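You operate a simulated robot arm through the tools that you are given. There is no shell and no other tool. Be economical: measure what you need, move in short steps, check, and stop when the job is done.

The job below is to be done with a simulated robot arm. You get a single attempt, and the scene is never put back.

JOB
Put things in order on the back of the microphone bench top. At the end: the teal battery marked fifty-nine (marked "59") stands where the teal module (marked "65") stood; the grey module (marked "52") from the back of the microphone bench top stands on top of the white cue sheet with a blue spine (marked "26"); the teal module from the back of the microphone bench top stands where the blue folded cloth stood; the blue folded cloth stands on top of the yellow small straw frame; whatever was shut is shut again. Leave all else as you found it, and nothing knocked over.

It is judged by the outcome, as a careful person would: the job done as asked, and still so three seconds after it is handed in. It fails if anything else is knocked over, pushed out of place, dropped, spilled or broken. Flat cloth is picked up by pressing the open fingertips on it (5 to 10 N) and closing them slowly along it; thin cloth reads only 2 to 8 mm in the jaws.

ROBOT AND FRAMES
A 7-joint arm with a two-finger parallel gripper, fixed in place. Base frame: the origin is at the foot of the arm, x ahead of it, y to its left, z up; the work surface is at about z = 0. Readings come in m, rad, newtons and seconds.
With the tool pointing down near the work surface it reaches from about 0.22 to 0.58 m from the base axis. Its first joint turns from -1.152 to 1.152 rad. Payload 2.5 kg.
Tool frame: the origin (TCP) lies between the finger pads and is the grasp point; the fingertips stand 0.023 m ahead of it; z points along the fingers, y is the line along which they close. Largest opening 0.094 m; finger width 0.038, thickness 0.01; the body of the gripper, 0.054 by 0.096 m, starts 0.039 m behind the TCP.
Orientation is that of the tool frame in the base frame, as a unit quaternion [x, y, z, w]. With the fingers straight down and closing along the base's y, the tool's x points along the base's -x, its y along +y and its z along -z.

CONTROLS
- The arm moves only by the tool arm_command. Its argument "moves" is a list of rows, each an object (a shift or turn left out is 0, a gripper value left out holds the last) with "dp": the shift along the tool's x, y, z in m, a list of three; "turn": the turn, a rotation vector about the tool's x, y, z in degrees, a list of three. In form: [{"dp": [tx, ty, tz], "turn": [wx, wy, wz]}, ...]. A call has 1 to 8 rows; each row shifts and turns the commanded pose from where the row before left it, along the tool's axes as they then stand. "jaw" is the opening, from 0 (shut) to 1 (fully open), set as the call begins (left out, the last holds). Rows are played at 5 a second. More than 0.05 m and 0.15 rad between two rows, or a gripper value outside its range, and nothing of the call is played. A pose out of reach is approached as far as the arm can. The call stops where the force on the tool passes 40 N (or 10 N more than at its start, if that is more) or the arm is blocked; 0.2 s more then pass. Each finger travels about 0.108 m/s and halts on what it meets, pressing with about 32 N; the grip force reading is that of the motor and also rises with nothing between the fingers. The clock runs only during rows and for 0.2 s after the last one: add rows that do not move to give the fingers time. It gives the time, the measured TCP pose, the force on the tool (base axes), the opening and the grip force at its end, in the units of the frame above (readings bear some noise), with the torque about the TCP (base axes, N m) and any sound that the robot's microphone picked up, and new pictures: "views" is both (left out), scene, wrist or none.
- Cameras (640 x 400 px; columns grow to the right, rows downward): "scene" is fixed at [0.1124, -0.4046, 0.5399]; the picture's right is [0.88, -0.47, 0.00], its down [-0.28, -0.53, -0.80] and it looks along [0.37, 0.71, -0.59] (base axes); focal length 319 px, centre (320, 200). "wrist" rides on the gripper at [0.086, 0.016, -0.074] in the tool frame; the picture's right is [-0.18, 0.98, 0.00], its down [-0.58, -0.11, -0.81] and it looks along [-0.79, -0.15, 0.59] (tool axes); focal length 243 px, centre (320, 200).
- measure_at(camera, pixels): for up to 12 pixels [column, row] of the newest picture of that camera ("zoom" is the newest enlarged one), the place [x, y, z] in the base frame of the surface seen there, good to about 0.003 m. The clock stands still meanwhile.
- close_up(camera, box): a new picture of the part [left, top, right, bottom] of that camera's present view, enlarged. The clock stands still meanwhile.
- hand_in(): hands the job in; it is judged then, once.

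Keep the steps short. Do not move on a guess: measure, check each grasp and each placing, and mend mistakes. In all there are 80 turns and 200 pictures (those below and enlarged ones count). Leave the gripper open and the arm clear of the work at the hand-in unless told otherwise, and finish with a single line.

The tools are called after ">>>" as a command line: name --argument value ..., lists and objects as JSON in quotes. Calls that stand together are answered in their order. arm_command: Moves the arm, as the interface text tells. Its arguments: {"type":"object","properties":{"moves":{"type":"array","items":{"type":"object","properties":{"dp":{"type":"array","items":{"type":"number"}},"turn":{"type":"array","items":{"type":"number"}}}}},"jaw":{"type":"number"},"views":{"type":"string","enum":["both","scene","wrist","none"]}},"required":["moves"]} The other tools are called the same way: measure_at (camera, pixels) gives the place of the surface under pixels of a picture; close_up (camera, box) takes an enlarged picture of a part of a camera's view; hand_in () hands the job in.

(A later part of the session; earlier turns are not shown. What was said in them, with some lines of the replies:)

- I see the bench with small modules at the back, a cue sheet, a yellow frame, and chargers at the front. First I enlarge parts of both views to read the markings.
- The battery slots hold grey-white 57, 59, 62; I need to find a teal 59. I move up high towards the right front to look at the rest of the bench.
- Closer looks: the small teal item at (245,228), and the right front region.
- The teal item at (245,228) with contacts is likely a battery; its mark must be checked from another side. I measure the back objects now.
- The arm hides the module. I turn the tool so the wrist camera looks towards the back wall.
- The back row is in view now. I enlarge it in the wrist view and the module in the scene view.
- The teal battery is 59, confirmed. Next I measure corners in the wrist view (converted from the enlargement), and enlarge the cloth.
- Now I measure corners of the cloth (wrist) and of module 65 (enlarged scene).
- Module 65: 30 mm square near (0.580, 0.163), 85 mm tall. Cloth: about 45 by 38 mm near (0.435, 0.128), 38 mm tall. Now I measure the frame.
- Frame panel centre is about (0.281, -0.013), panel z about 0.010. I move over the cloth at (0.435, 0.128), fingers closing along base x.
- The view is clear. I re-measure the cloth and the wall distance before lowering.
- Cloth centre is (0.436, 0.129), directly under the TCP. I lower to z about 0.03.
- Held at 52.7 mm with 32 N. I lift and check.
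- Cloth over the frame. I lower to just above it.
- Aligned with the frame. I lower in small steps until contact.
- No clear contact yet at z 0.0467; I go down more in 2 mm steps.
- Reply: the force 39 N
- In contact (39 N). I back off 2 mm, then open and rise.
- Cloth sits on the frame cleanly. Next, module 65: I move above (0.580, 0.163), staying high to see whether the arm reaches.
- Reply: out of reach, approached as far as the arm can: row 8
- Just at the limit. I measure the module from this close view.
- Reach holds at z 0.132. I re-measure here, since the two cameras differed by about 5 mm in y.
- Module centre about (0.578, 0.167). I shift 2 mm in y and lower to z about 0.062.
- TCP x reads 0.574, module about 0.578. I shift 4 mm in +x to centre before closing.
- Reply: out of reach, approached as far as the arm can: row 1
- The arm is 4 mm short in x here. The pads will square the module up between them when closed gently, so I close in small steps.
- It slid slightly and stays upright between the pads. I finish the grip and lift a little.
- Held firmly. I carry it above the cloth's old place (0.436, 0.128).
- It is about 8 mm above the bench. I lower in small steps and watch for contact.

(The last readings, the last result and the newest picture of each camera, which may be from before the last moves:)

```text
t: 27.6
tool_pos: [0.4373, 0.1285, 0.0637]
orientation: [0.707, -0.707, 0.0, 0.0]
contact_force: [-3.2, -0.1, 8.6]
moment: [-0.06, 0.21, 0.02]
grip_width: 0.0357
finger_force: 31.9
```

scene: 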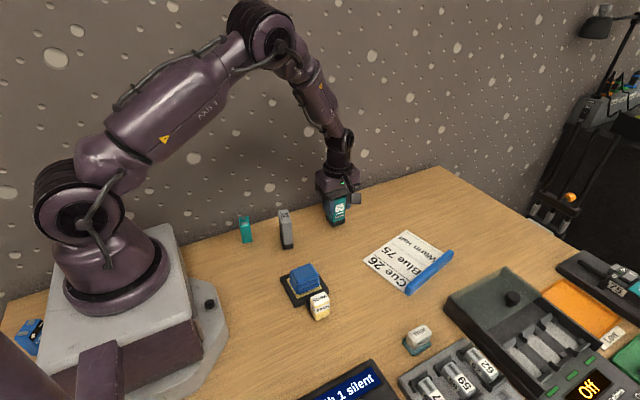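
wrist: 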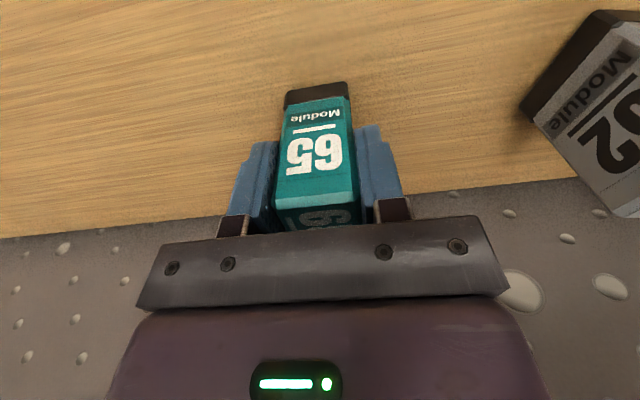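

Contact at 8.6 N. I open and rise straight up.

>>> arm_command --moves '[{}, {}, {}, {"dp": [0, 0, -0.04]}, {"dp": [0, 0, -0.04]}, {"dp": [0, 0, -0.04]}, {}]' --jaw 1

>>> close_up --camera "scene" --box '[220, 160, 400, 280]'

```text
t: 29.2
tool_pos: [0.4378, 0.1274, 0.1859]
orientation: [-0.707, 0.707, 0.0, 0.0]
contact_force: [0.0, 0.1, 0.1]
moment: [-0.02, -0.02, -0.01]
grip_width: 0.0941
finger_force: 0.0
```

scene: 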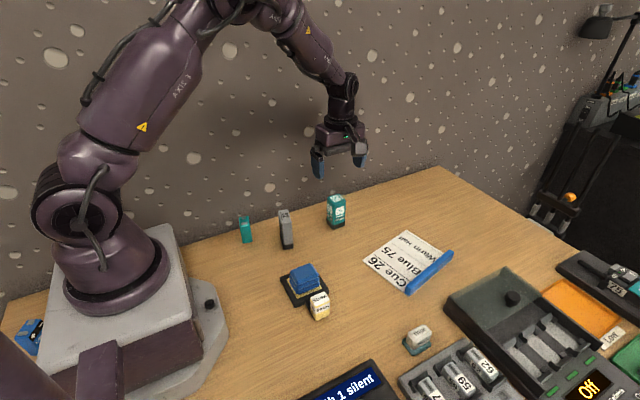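
wrist: 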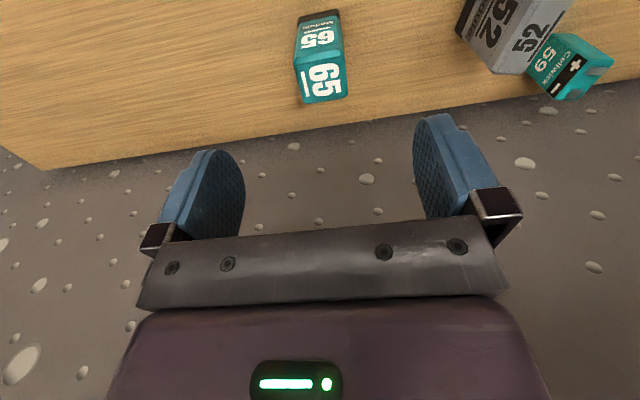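

```text
3.33 times, centred on (310, 220) of scene
```

zoom: 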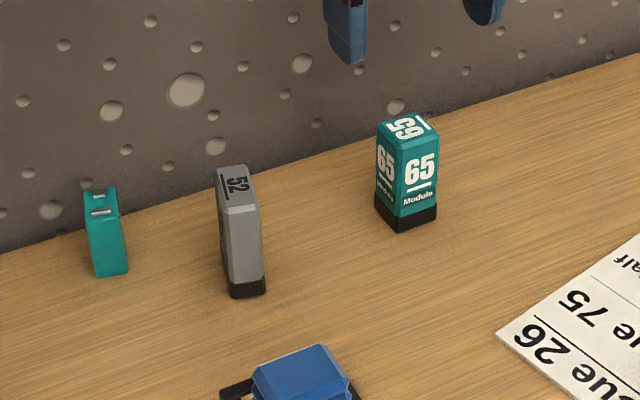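

Module 65 stands at the cloth's old place. Next the grey 52: I move above (0.298, 0.129) and look.

>>> arm_command --moves '[{"dp": [0, 0.035, 0]}, {"dp": [0, 0.035, 0]}, {"dp": [0, 0.035, 0]}, {"dp": [0, 0.035, 0]}, {}]' --views "wrist"

>>> close_up --camera "wrist" --box '[280, 0, 440, 120]'

```text
t: 30.4
tool_pos: [0.2966, 0.1281, 0.1835]
orientation: [0.707, -0.707, -0.001, 0.0]
contact_force: [-0.1, -0.8, -0.2]
moment: [0.0, -0.01, 0.01]
grip_width: 0.094
finger_force: 0.1
```

wrist: 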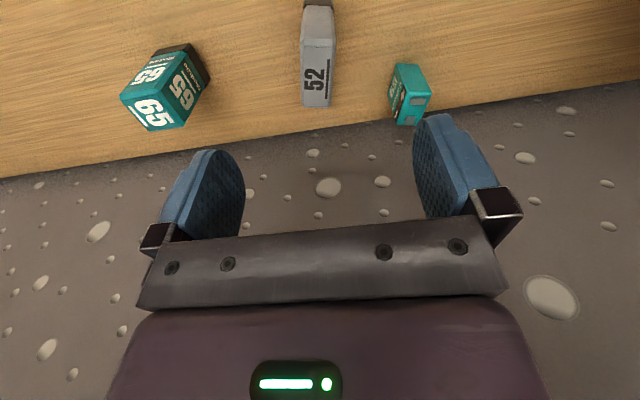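

```text
3.33 times, centred on (360, 60) of wrist
```

zoom: 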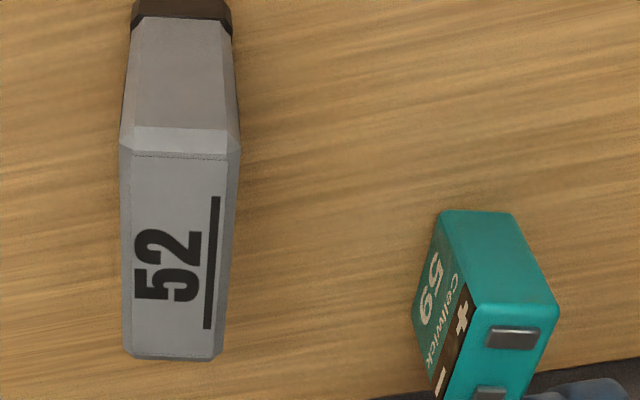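

>>> measure_at --camera "zoom" --pixels '[[128, 152], [230, 160], [132, 352], [213, 354], [180, 155], [172, 354], [140, 30], [222, 32]]'

```text
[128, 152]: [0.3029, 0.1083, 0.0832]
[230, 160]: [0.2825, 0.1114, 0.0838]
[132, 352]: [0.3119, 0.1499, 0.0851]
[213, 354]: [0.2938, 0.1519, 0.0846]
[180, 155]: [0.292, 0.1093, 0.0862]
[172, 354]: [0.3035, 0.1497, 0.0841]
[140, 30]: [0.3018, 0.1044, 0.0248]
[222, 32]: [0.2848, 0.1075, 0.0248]
```

Grey 52 is turned about 12° clockwise, centre (0.298, 0.130). I turn the tool to match, narrow the jaw to 0.6, and lower to z about 0.064.

>>> arm_command --moves '[{"turn": [0, 0, 6]}, {"turn": [0, 0, 6]}, {"dp": [-0.001, 0, 0.04]}, {"dp": [0, 0, 0.04]}, {}]' --jaw 0.6 --views "wrist"

>>> arm_command --moves '[{"dp": [0, 0, 0.03]}, {"dp": [0, 0, 0.01]}, {}]' --views "both"

```text
t: 31.6
tool_pos: [0.2977, 0.1282, 0.1038]
orientation: [-0.629, 0.777, 0.0, 0.0]
contact_force: [0.1, 0.1, 0.0]
moment: [-0.01, 0.01, 0.0]
grip_width: 0.0565
finger_force: 0.0
```

wrist: 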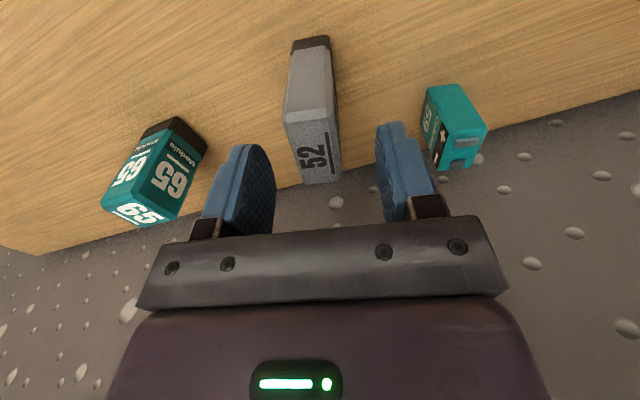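

```text
t: 32.4
tool_pos: [0.2977, 0.1288, 0.0621]
orientation: [-0.629, 0.777, 0.0, 0.0]
contact_force: [-0.1, -0.1, 0.7]
moment: [-0.01, 0.01, 0.0]
grip_width: 0.0563
finger_force: 0.0
```

scene: 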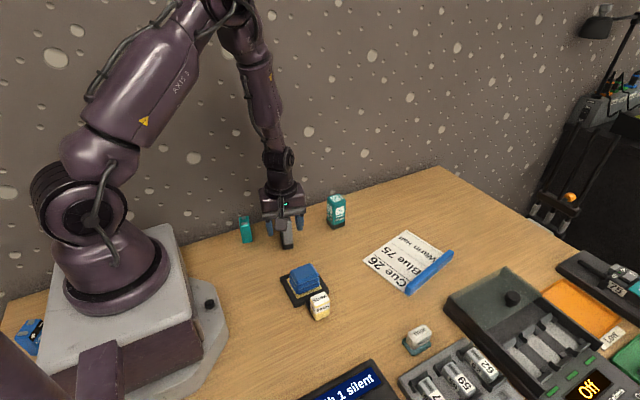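
wrist: 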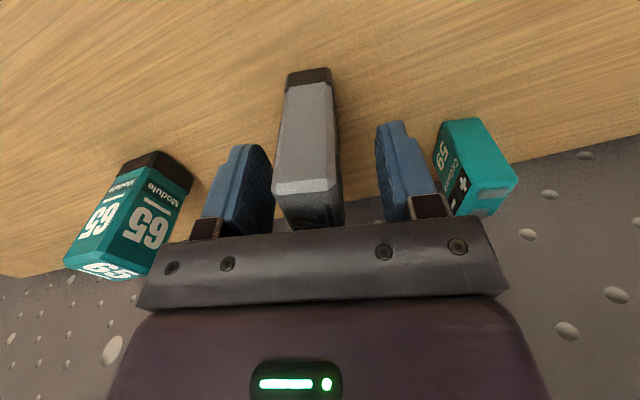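

Centred within a few mm. I close in steps.

>>> arm_command --moves '[{}]' --jaw 0.34 --views "none"

>>> arm_command --moves '[{}]' --jaw 0.27 --views "none"

>>> arm_command --moves '[{}, {}, {}]' --jaw 0.1 --views "wrist"

```text
t: 32.8
tool_pos: [0.2978, 0.1274, 0.0627]
orientation: [-0.629, 0.777, 0.0, 0.0]
contact_force: [0.0, -0.1, 0.6]
moment: [0.03, 0.0, 0.01]
grip_width: 0.032
finger_force: 0.1
```

```text
t: 33.2
tool_pos: [0.2973, 0.128, 0.0626]
orientation: [-0.629, 0.777, 0.0, 0.0]
contact_force: [-0.3, 0.3, 0.2]
moment: [-0.02, 0.01, 0.03]
grip_width: 0.0254
finger_force: 0.2
```

```text
t: 34.0
tool_pos: [0.2973, 0.1271, 0.0633]
orientation: [-0.629, 0.777, 0.0, 0.0]
contact_force: [0.3, 0.6, 0.4]
moment: [0.01, -0.06, -0.03]
grip_width: 0.0234
finger_force: 31.5
```

wrist: 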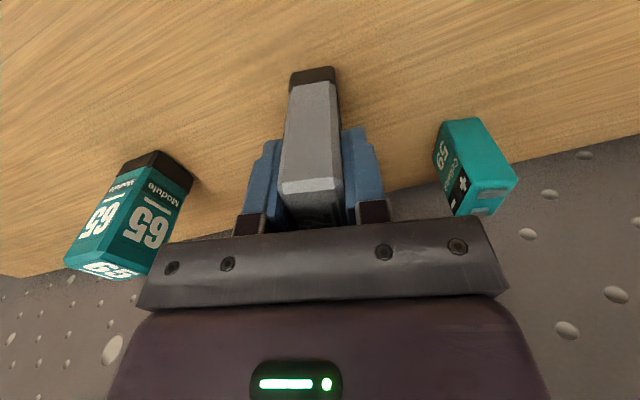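

Gripped at 23.4 mm. I lift, and measure the sheet's surface meanwhile.

>>> arm_command --moves '[{"dp": [0, 0, -0.01]}, {"dp": [0, 0, -0.04]}, {"dp": [0, 0, -0.04]}, {"dp": [0, 0, -0.04]}, {}]'

>>> measure_at --camera "scene" --pixels '[[365, 261], [407, 232], [441, 251], [403, 286], [404, 257], [395, 262], [412, 255], [430, 268], [452, 252], [408, 292], [385, 272], [425, 243]]'

```text
t: 35.2
tool_pos: [0.2983, 0.1281, 0.193]
orientation: [-0.629, 0.777, 0.0, 0.0]
contact_force: [-0.4, 0.6, -0.6]
moment: [-0.01, 0.03, -0.01]
grip_width: 0.0235
finger_force: 32.0
```

scene: 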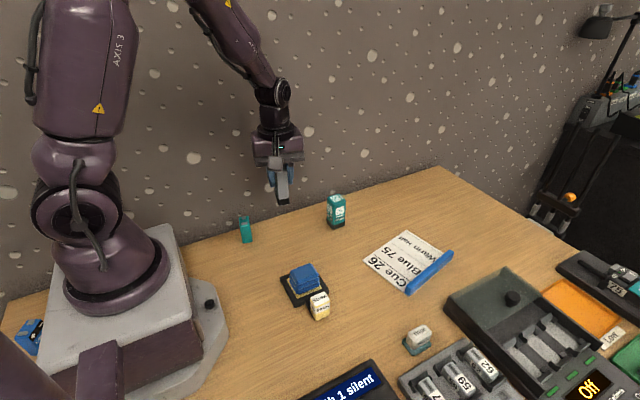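
wrist: 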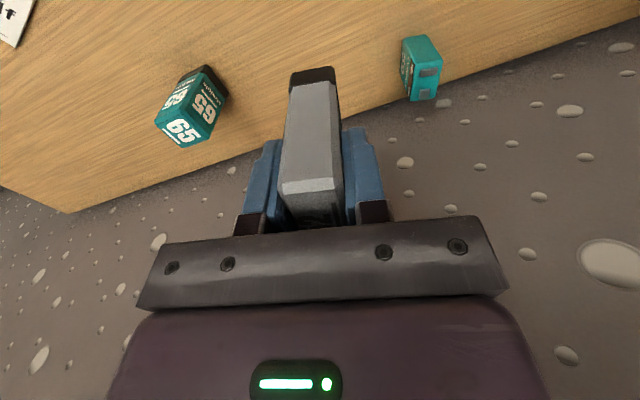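

```text
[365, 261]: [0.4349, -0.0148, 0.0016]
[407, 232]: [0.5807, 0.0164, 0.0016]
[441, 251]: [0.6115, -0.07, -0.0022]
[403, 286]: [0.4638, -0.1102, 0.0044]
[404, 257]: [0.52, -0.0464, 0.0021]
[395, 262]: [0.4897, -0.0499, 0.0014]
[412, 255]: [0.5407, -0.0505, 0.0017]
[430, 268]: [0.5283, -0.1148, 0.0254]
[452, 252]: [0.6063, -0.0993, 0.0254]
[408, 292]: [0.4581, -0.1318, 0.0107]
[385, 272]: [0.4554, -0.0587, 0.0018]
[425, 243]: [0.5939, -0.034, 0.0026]
```

Sheet surface spans about x 0.44–0.60 with the spine at y about -0.11; its middle is (0.52, -0.045). I carry 52 above it.

>>> arm_command --moves '[{"dp": [0.0173, -0.0361, 0]}, {"dp": [0.0173, -0.0361, 0]}, {"dp": [0.0173, -0.0361, 0]}, {"dp": [0.0173, -0.0361, 0]}, {"dp": [0.0173, -0.0361, 0]}, {"dp": [0.0173, -0.0361, 0]}, {"dp": [0.0173, -0.0361, 0]}, {}]'

```text
t: 37.0
tool_pos: [0.5201, -0.0438, 0.1922]
orientation: [-0.629, 0.777, 0.0, 0.0]
contact_force: [-0.3, 0.3, -1.0]
moment: [-0.01, 0.01, 0.0]
grip_width: 0.0237
finger_force: 32.0
```

scene: 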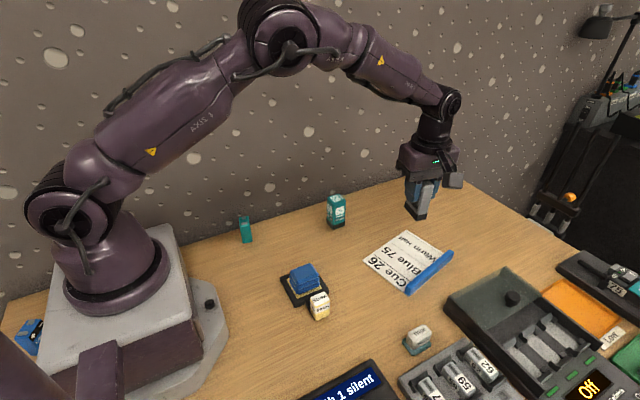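
wrist: 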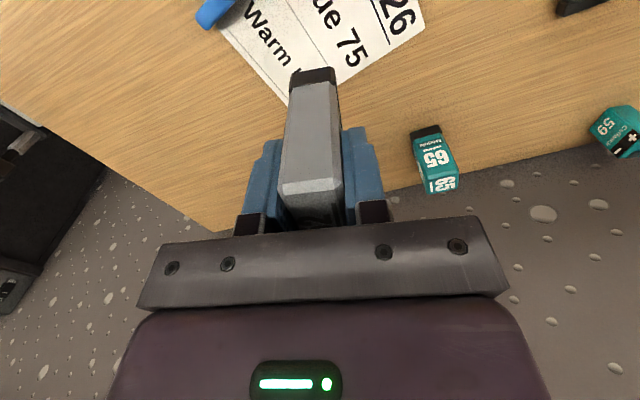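

Right above the sheet. I lower to about 8 mm above it.

>>> arm_command --moves '[{"dp": [0, 0, 0.04]}, {"dp": [0, 0, 0.04]}, {"dp": [0, 0, 0.037]}, {}]'

```text
t: 38.0
tool_pos: [0.5195, -0.0419, 0.0755]
orientation: [-0.63, 0.777, -0.001, 0.0]
contact_force: [0.0, -0.2, -0.6]
moment: [-0.01, 0.02, 0.0]
grip_width: 0.0235
finger_force: 31.9
```

scene: 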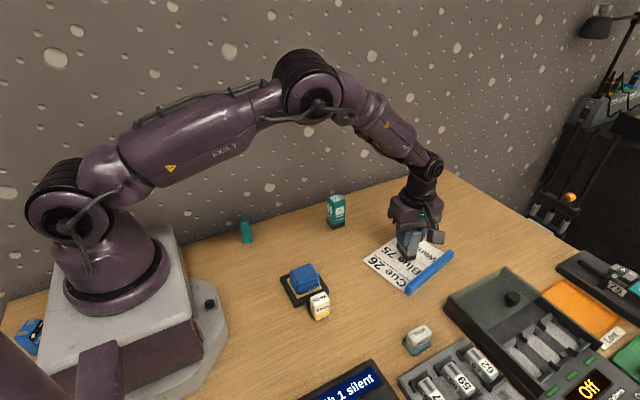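
wrist: 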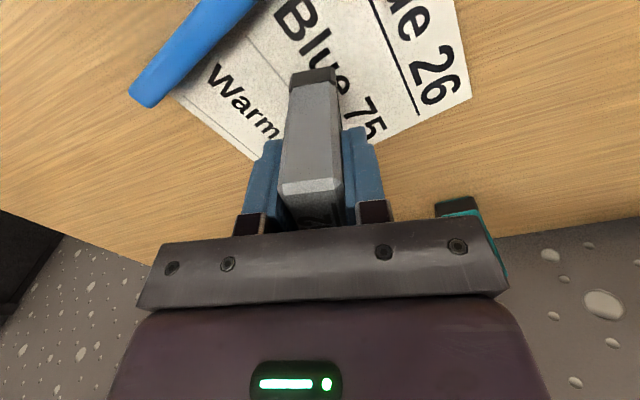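

>>> close_up --camera "scene" --box '[360, 190, 470, 300]'

>>> arm_command --moves '[{"dp": [0, 0, 0.004]}, {"dp": [0, 0, 0.003]}, {}]' --views "none"

```text
3.64 times, centred on (415, 245) of scene
```

zoom: 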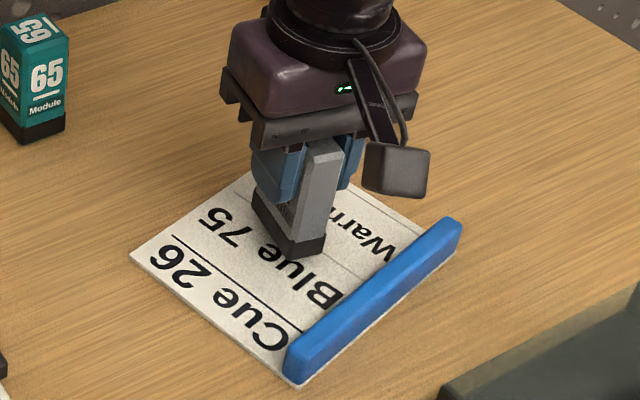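

```text
t: 38.8
tool_pos: [0.5195, -0.0425, 0.0677]
orientation: [-0.629, 0.777, 0.0, 0.0]
contact_force: [0.0, -0.1, -0.9]
moment: [0.02, 0.0, 0.0]
grip_width: 0.0237
finger_force: 32.1
```

>>> arm_command --moves '[{"dp": [0, 0, 0.002]}, {}]' --views "none"

>>> arm_command --moves '[{"dp": [0, 0, 0.001]}, {}]' --views "none"

```text
t: 39.4
tool_pos: [0.5183, -0.043, 0.0675]
orientation: [-0.629, 0.777, 0.0, 0.0]
contact_force: [0.2, -0.6, -1.2]
moment: [0.03, 0.01, -0.03]
grip_width: 0.0233
finger_force: 32.4
```

```text
t: 40.0
tool_pos: [0.5209, -0.0428, 0.0661]
orientation: [-0.629, 0.778, -0.001, 0.0]
contact_force: [-1.8, -0.4, 9.0]
moment: [0.0, 0.17, 0.01]
grip_width: 0.0234
finger_force: 32.1
```

Contact at 9 N on the sheet. I open in two stages and rise.

>>> arm_command --moves '[{}, {}, {"dp": [0, 0, -0.03]}, {"dp": [0, 0, -0.04]}, {"dp": [0, 0, -0.04]}, {"dp": [0, 0, -0.02]}, {}]' --jaw 0.6

>>> close_up --camera "scene" --box '[360, 190, 470, 300]'

```text
t: 41.6
tool_pos: [0.5189, -0.043, 0.1967]
orientation: [-0.63, 0.777, 0.0, 0.0]
contact_force: [0.0, 0.1, -0.1]
moment: [0.01, 0.01, -0.02]
grip_width: 0.0563
finger_force: 0.0
```

scene: 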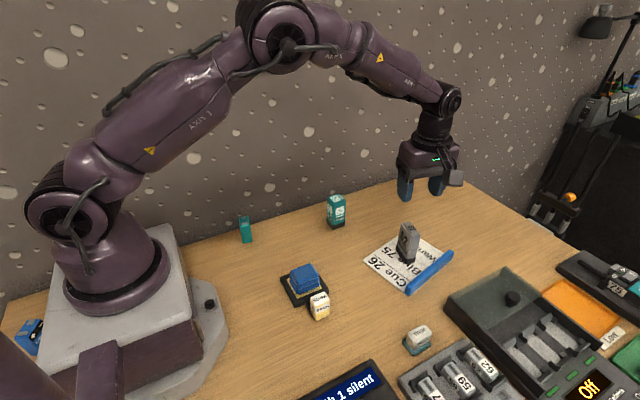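
wrist: 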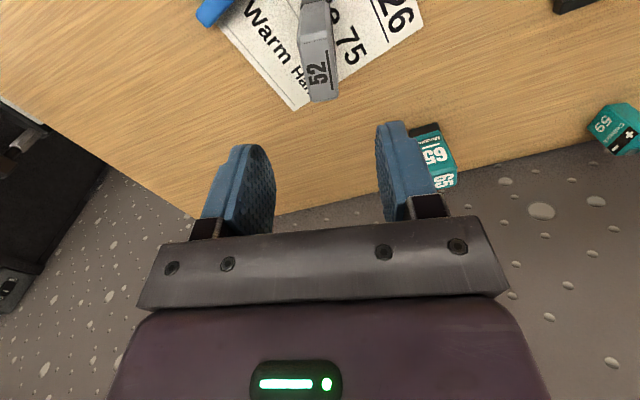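

```text
3.64 times, centred on (415, 245) of scene
```

zoom: 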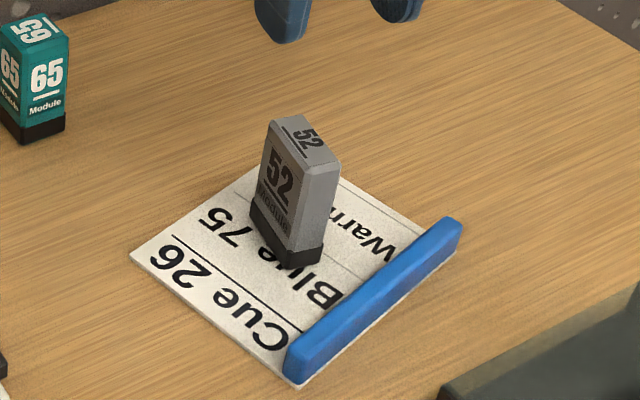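

52 stands on the sheet. Now battery 59. Since the module's old spot lies at the reach limit, I'll grip the battery along y with the TCP about 8 mm inward. First I turn the tool back about 88° here, up high.

>>> arm_command --moves '[{"turn": [0, 0, 8.5]}, {"turn": [0, 0, 8.5]}, {"turn": [0, 0, 8.5]}, {"turn": [0, 0, 8.5]}, {"turn": [0, 0, 8.5]}, {"turn": [0, 0, 8.5]}, {"turn": [0, 0, 8.5]}, {"turn": [0, 0, 8.5]}]' --views "none"

>>> arm_command --moves '[{"turn": [0, 0, 5]}, {"turn": [0, 0, 5]}, {}]' --views "none"

```text
t: 43.4
tool_pos: [0.5197, -0.042, 0.1973]
orientation: [-0.086, 0.996, 0.0, 0.0]
contact_force: [-0.2, 0.4, -0.4]
moment: [0.02, 0.01, 0.01]
grip_width: 0.0566
finger_force: 0.2
```

```text
t: 44.2
tool_pos: [0.5183, -0.0433, 0.196]
orientation: [0.001, 1.0, 0.0, 0.0]
contact_force: [0.6, -0.4, -0.1]
moment: [0.0, 0.0, -0.02]
grip_width: 0.0565
finger_force: 0.0
```

Tool now closes along base y. I move high to above the battery.

>>> arm_command --moves '[{"dp": [0.0354, 0.0285, 0]}, {"dp": [0.0354, 0.0285, 0]}, {"dp": [0.0354, 0.0285, 0]}, {"dp": [0.0354, 0.0285, 0]}, {"dp": [0.0354, 0.0285, 0]}, {"dp": [0.0354, 0.0285, 0]}, {"dp": [0.0354, 0.0285, 0]}, {"dp": [0.0354, 0.0285, 0]}]'

>>> close_up --camera "scene" --box '[220, 200, 270, 250]'

>>> close_up --camera "wrist" --box '[260, 0, 400, 120]'

```text
t: 46.0
tool_pos: [0.2354, 0.1849, 0.1954]
orientation: [0.001, 1.0, 0.0, 0.0]
contact_force: [0.6, 0.1, -0.3]
moment: [-0.01, -0.02, -0.04]
grip_width: 0.0564
finger_force: 0.0
```

scene: 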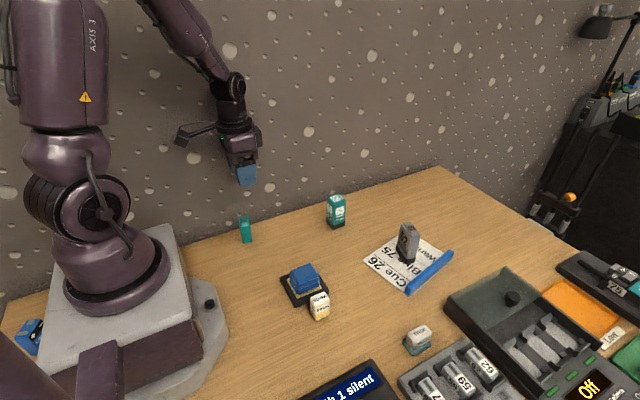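
wrist: 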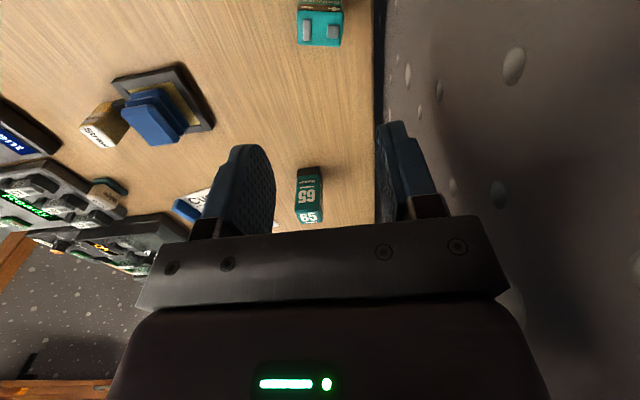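

```text
8.00 times, centred on (245, 225) of scene
```

zoom: 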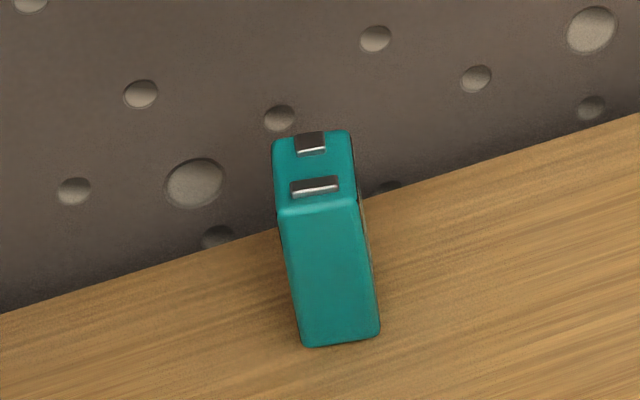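

```text
3.33 times, centred on (330, 60) of wrist
```

zoom: 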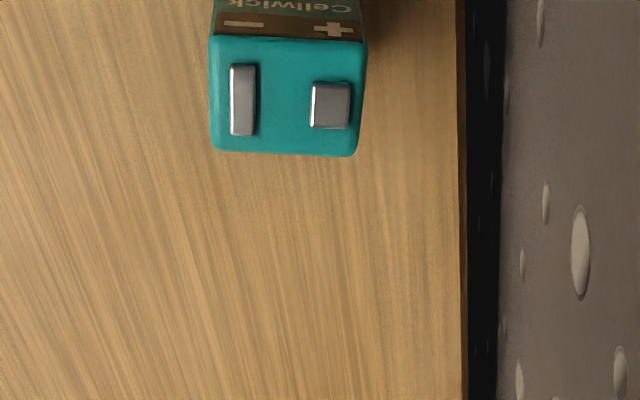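

>>> measure_at --camera "zoom" --pixels '[[217, 42], [361, 46], [217, 146], [351, 150], [285, 95], [466, 200]]'

>>> measure_at --camera "scene" --pixels '[[240, 219], [249.5, 218], [240, 211], [248.5, 210]]'

```text
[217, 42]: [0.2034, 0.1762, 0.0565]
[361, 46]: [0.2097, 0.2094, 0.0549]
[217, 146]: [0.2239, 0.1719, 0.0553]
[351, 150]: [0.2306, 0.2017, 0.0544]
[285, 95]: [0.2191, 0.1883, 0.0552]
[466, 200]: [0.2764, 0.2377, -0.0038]
```

```text
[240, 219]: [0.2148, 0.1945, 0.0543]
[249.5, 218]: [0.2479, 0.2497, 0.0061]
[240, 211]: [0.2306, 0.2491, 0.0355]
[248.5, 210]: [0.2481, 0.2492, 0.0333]
```

Battery centre (0.217, 0.190), turned about -12°, top 0.055. I align and lower partway; the wall is close to the gripper body (about 6 mm), so I check.

>>> arm_command --moves '[{"dp": [0.0244, 0.005, 0]}, {"turn": [0, 0, 6]}, {"turn": [0, 0, 6]}, {"dp": [0, 0, 0.04]}, {"dp": [0, 0, 0.04]}, {}]'

>>> close_up --camera "scene" --box '[200, 150, 300, 250]'

```text
t: 47.4
tool_pos: [0.2123, 0.1915, 0.1152]
orientation: [0.105, 0.994, 0.0, -0.001]
contact_force: [0.2, 0.1, -1.1]
moment: [0.0, 0.01, -0.01]
grip_width: 0.0562
finger_force: 0.1
```

scene: 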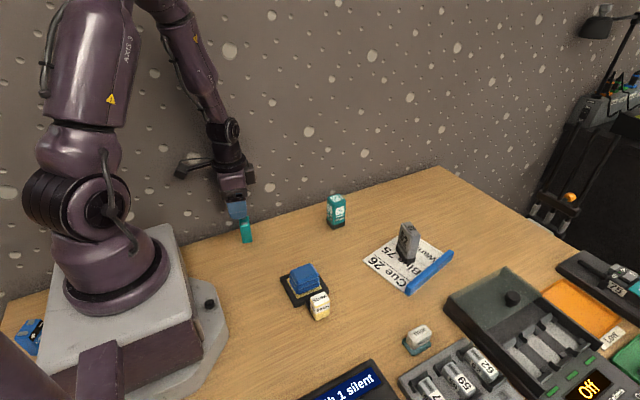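
wrist: 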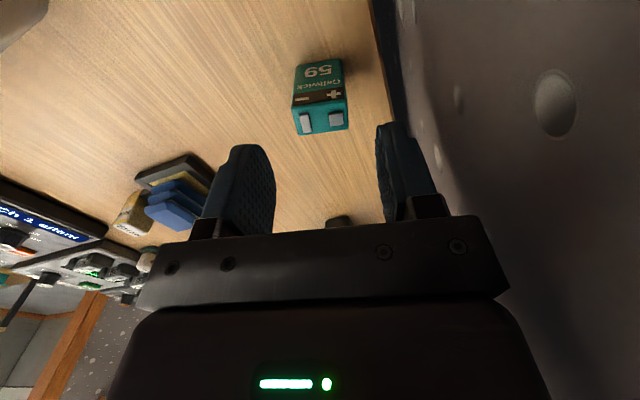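

```text
4.00 times, centred on (250, 200) of scene
```

zoom: 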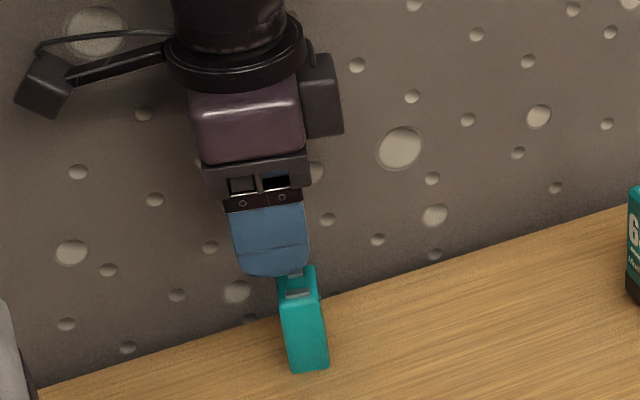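

Aligned in yaw. Quick re-measure of the battery here, then I lower to z 0.043.

>>> measure_at --camera "wrist" --pixels '[[294, 106], [345, 99], [298, 132], [346, 127], [320, 118], [263, 180], [385, 160]]'

```text
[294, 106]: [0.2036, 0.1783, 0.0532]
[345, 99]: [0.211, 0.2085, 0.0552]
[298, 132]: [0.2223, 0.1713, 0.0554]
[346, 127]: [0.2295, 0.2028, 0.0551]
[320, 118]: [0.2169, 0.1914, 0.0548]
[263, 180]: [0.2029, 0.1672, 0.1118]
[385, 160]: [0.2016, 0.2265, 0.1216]
```

Battery is 4.5 mm outward of the TCP; I shift 2.5 mm more inward and lower.

>>> arm_command --moves '[{"dp": [0.0025, 0, 0.03]}, {"dp": [0, 0, 0.03]}, {"dp": [0, 0, 0.011]}, {}]'

```text
t: 48.4
tool_pos: [0.21, 0.1913, 0.0444]
orientation: [0.105, 0.995, 0.0, 0.0]
contact_force: [0.1, 0.2, -0.1]
moment: [-0.01, 0.0, 0.0]
grip_width: 0.0566
finger_force: 0.1
```

scene: 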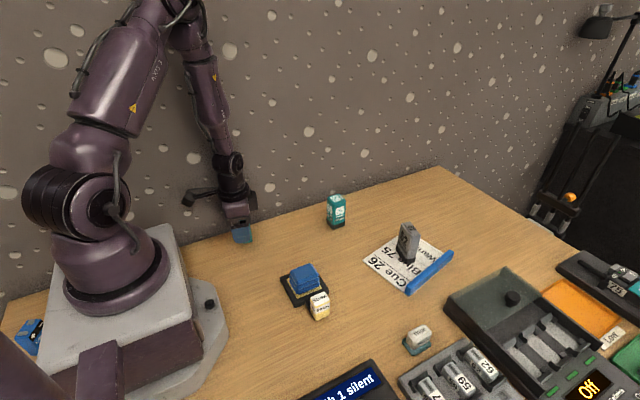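
wrist: 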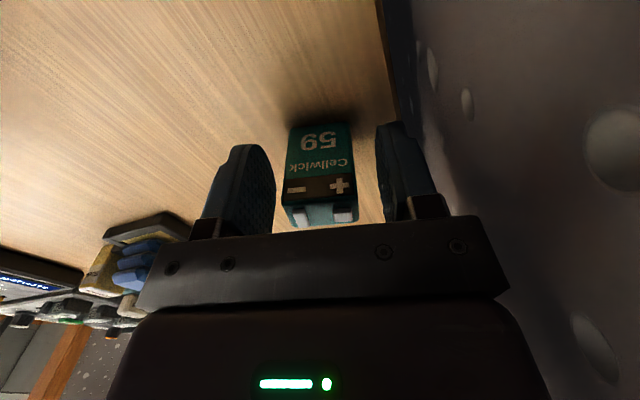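

Battery sits squarely between the fingers. I close in steps.

>>> arm_command --moves '[{}]' --jaw 0.46 --views "none"

>>> arm_command --moves '[{}]' --jaw 0.41 --views "none"

>>> arm_command --moves '[{}, {}, {}]' --jaw 0.2 --views "wrist"

```text
t: 48.8
tool_pos: [0.2103, 0.192, 0.0447]
orientation: [0.104, 0.995, 0.0, 0.0]
contact_force: [0.5, 0.2, 0.1]
moment: [0.01, -0.03, 0.02]
grip_width: 0.0433
finger_force: 0.0
```

```text
t: 49.2
tool_pos: [0.2087, 0.1918, 0.0443]
orientation: [0.104, 0.995, 0.0, -0.001]
contact_force: [-0.2, -0.3, 0.5]
moment: [0.0, 0.0, -0.01]
grip_width: 0.0388
finger_force: 0.1
```

```text
t: 50.0
tool_pos: [0.2094, 0.1921, 0.0453]
orientation: [0.105, 0.994, 0.0, -0.001]
contact_force: [-0.6, -0.1, 0.7]
moment: [0.02, -0.01, 0.02]
grip_width: 0.0353
finger_force: 32.0
```

wrist: 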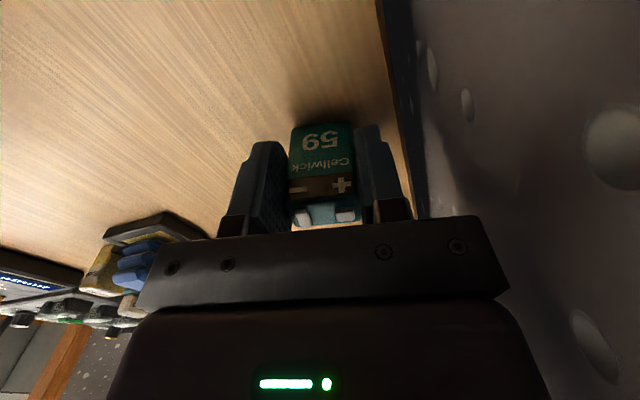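

Held at 35.3 mm. I lift 0.12 m, drawing slightly off the wall, and undo the 12° turn.

>>> arm_command --moves '[{"dp": [0, 0, -0.01]}, {"dp": [0, 0, -0.04]}, {"dp": [0, 0, -0.04]}, {"dp": [0, -0.01, -0.03]}, {"turn": [0, 0, -6]}, {"turn": [0, 0, -6]}, {}]'

```text
t: 51.6
tool_pos: [0.2082, 0.1814, 0.1642]
orientation: [-0.001, 1.0, -0.001, 0.0]
contact_force: [0.3, -0.4, -0.9]
moment: [0.02, 0.0, -0.02]
grip_width: 0.0354
finger_force: 31.8
```

scene: 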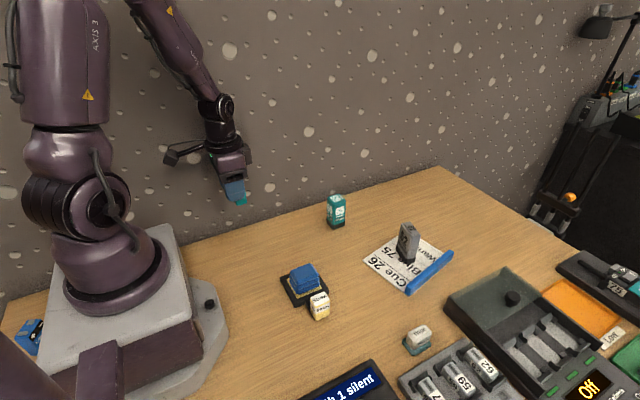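
wrist: 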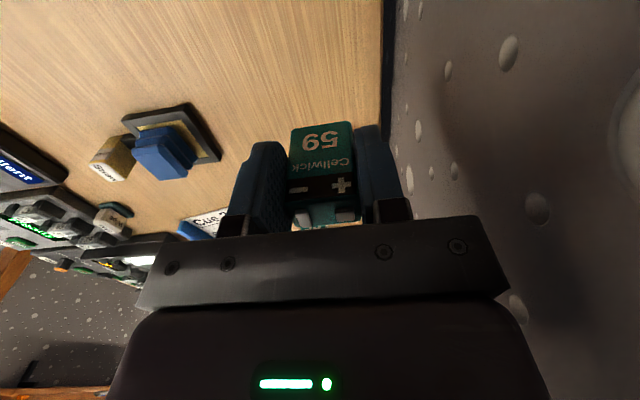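

Battery is held well. I carry it high over to the old module spot.

>>> arm_command --moves '[{"dp": [-0.0453, -0.0019, -0.003]}, {"dp": [-0.0453, -0.0019, 0]}, {"dp": [-0.0453, -0.0019, 0]}, {"dp": [-0.0453, -0.0019, 0]}, {"dp": [-0.0453, -0.0019, 0]}, {"dp": [-0.0453, -0.0019, 0]}, {"dp": [-0.0453, -0.0019, 0]}, {"dp": [-0.0453, -0.0022, 0]}]'

```text
t: 53.4
tool_pos: [0.5686, 0.1649, 0.1666]
orientation: [0.0, 1.0, -0.001, -0.002]
contact_force: [0.6, -0.3, -0.2]
moment: [0.01, 0.03, -0.02]
grip_width: 0.0353
finger_force: 31.9
```

scene: 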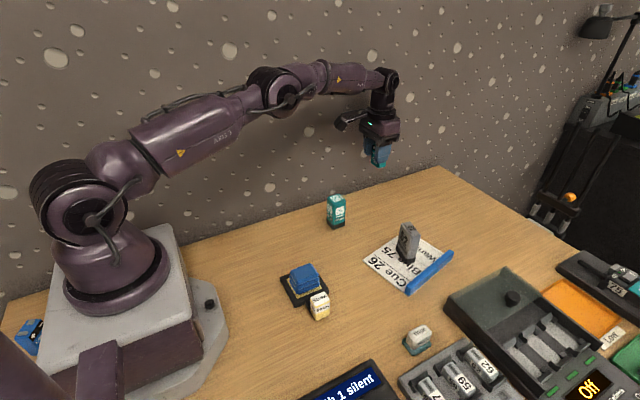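
wrist: 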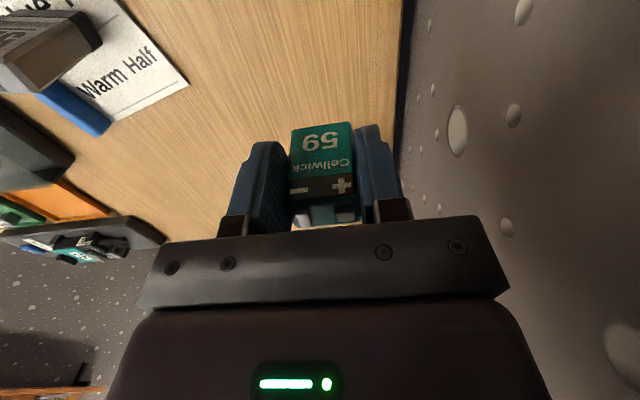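

TCP (0.569, 0.165), so the battery centre is near (0.576, 0.165). I lower to about 9 mm above the bench.

>>> arm_command --moves '[{"dp": [0, 0, 0.04]}, {"dp": [0, 0, 0.04]}, {"dp": [0, 0, 0.03]}, {}]'

>>> close_up --camera "scene" --box '[330, 150, 430, 230]'

```text
t: 54.4
tool_pos: [0.5698, 0.1653, 0.0588]
orientation: [0.001, 1.0, 0.001, 0.0]
contact_force: [-0.1, 0.3, -0.6]
moment: [-0.04, 0.01, 0.01]
grip_width: 0.0351
finger_force: 31.9
```

scene: 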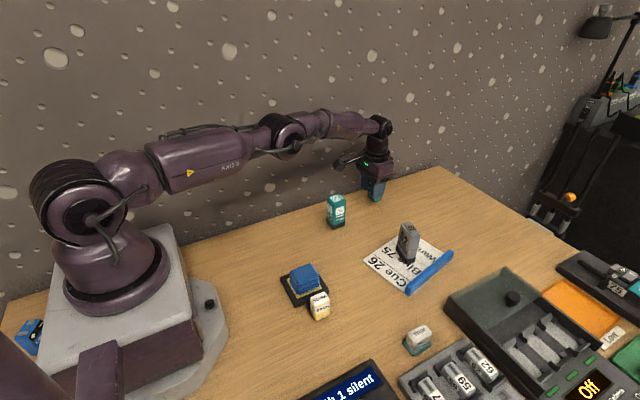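
wrist: 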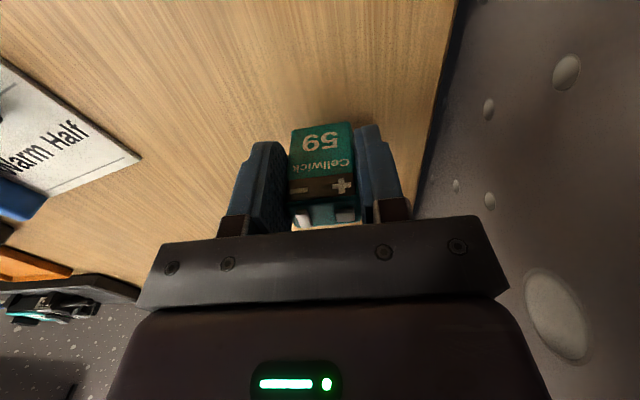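

```text
5.00 times, centred on (380, 190) of scene
```

zoom: 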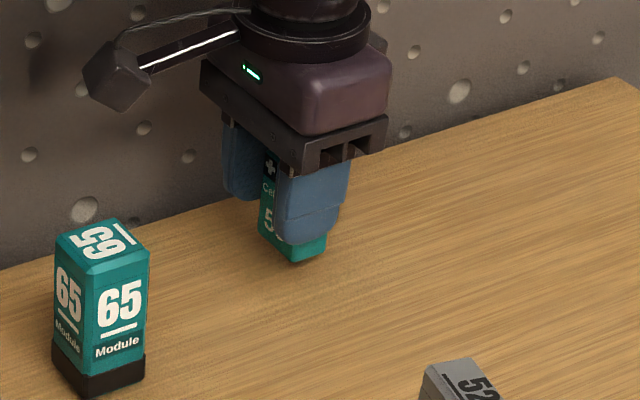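

Good. I lower further in small steps to contact (expected near z 0.045).

>>> arm_command --moves '[{"dp": [0, 0, 0.008]}, {"dp": [0, 0, 0.003]}, {}]' --views "none"

>>> arm_command --moves '[{"dp": [0, 0, 0.002]}, {}]' --views "none"

```text
t: 55.2
tool_pos: [0.5708, 0.166, 0.0474]
orientation: [0.0, 1.0, -0.001, 0.0]
contact_force: [-0.7, -0.4, -0.4]
moment: [-0.01, 0.01, 0.0]
grip_width: 0.0357
finger_force: 32.1
```

```text
t: 55.8
tool_pos: [0.5691, 0.1658, 0.0458]
orientation: [-0.001, 1.0, 0.0, 0.0]
contact_force: [0.2, 0.6, -0.5]
moment: [0.01, 0.0, -0.01]
grip_width: 0.0356
finger_force: 31.7
```

>>> arm_command --moves '[{"dp": [0, 0, 0.001]}, {}]' --views "none"

>>> arm_command --moves '[{"dp": [0, 0, 0.001]}, {}]' --views "none"

```text
t: 56.4
tool_pos: [0.57, 0.1662, 0.0452]
orientation: [0.001, 1.0, 0.0, -0.001]
contact_force: [-4.0, 0.6, 7.9]
moment: [0.0, 0.07, 0.01]
grip_width: 0.0355
finger_force: 32.0
```

```text
t: 57.0
tool_pos: [0.5706, 0.165, 0.0453]
orientation: [0.0, 1.0, 0.001, 0.002]
contact_force: [-6.2, -0.5, 21.0]
moment: [-0.1, 0.15, -0.03]
grip_width: 0.0354
finger_force: 32.2
```

On the bench (21 N). I ease up 1 mm, open to 0.6, and rise.

>>> arm_command --moves '[{"dp": [0, 0, -0.001]}, {}]' --views "none"

>>> arm_command --moves '[{}, {}, {"dp": [0, 0, -0.03]}, {"dp": [0, 0, -0.04]}, {"dp": [0, 0, -0.04]}, {"dp": [0.04, 0, -0.02]}, {"dp": [0.045, 0, 0]}, {"dp": [0.045, 0, 0]}]' --jaw 0.6

>>> close_up --camera "scene" --box '[300, 150, 460, 280]'

>>> measure_at --camera "scene" --pixels '[[374, 186], [374, 192], [374, 200], [378, 188]]'

```text
t: 57.6
tool_pos: [0.5708, 0.1655, 0.0443]
orientation: [0.0, 1.0, 0.0, 0.002]
contact_force: [4.5, 2.0, 12.7]
moment: [0.03, -0.27, 0.05]
grip_width: 0.0356
finger_force: 32.2
```

```text
t: 59.4
tool_pos: [0.4387, 0.1661, 0.1755]
orientation: [-0.001, 1.0, 0.001, 0.001]
contact_force: [-0.7, -0.1, -0.3]
moment: [-0.01, -0.03, 0.04]
grip_width: 0.0563
finger_force: 0.0
```

scene: 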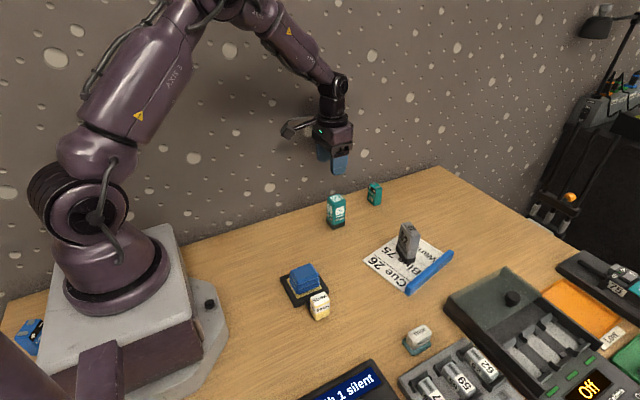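
wrist: 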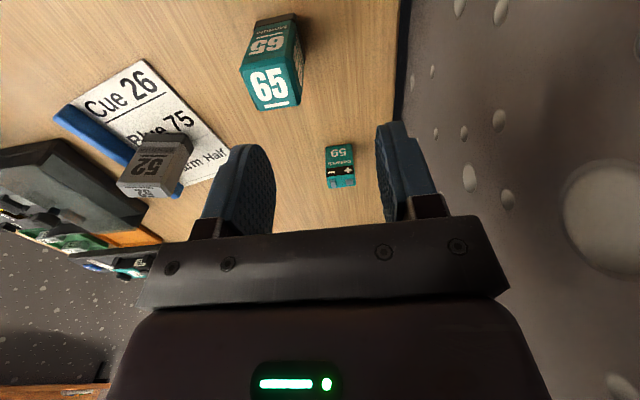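

```text
3.08 times, centred on (380, 215) of scene
```

zoom: 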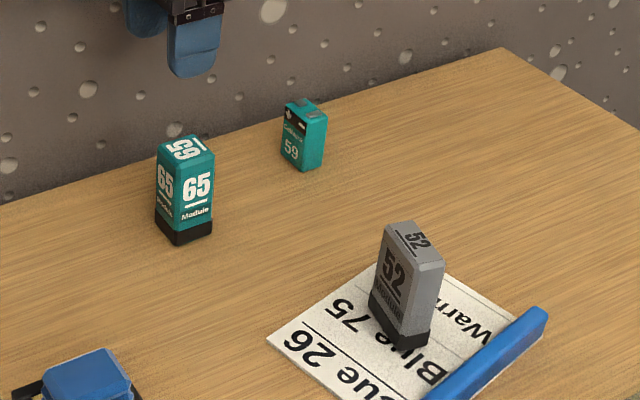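

```text
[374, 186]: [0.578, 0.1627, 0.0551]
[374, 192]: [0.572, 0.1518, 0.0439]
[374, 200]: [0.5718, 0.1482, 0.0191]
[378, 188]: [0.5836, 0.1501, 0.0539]
```

Battery 59 stands where module 65 was. I open the gripper and raise the arm clear, then make a final check.

>>> arm_command --moves '[{"dp": [0, -0.02, -0.04]}, {"dp": [0, -0.02, -0.04]}, {"dp": [0.02, -0.02, -0.04]}, {"dp": [0.02, 0, -0.02]}, {}]' --jaw 1

>>> close_up --camera "scene" --box '[230, 160, 480, 330]'

```text
t: 60.6
tool_pos: [0.3986, 0.1051, 0.3149]
orientation: [-0.001, 1.0, 0.0, 0.0]
contact_force: [-0.8, 0.2, 0.1]
moment: [-0.02, -0.01, -0.01]
grip_width: 0.0937
finger_force: 0.1
```

scene: 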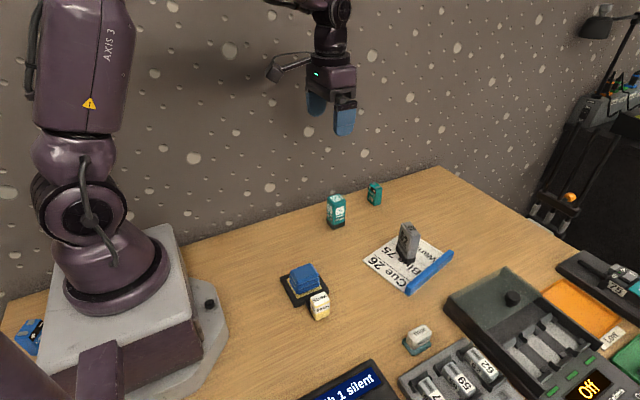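
wrist: 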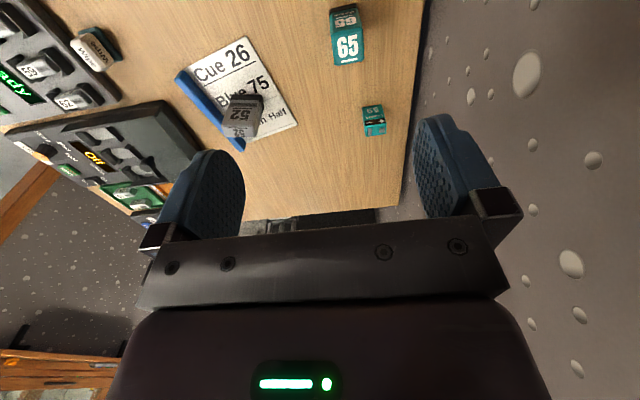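

```text
2.35 times, centred on (355, 245) of scene
```

zoom: 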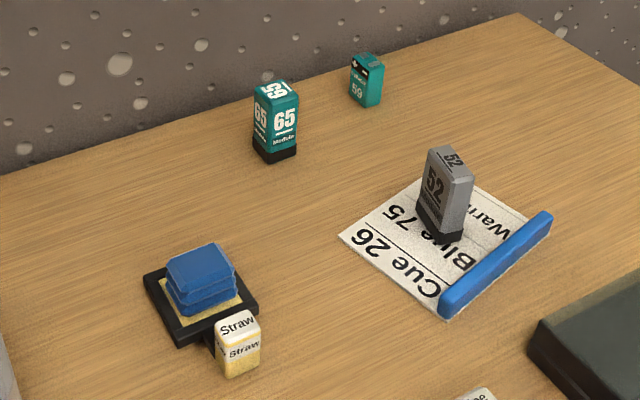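

All four items are in place and upright, the gripper is open and the arm is clear. I hand in.

>>> hand_in

```text
The job is handed in.
```

The job is handed in: battery 59 stands where module 65 stood, module 65 where the cloth stood, module 52 on the cue sheet and the cloth on the straw frame, all upright in the last picture, with nothing opened and nothing else seen moved.
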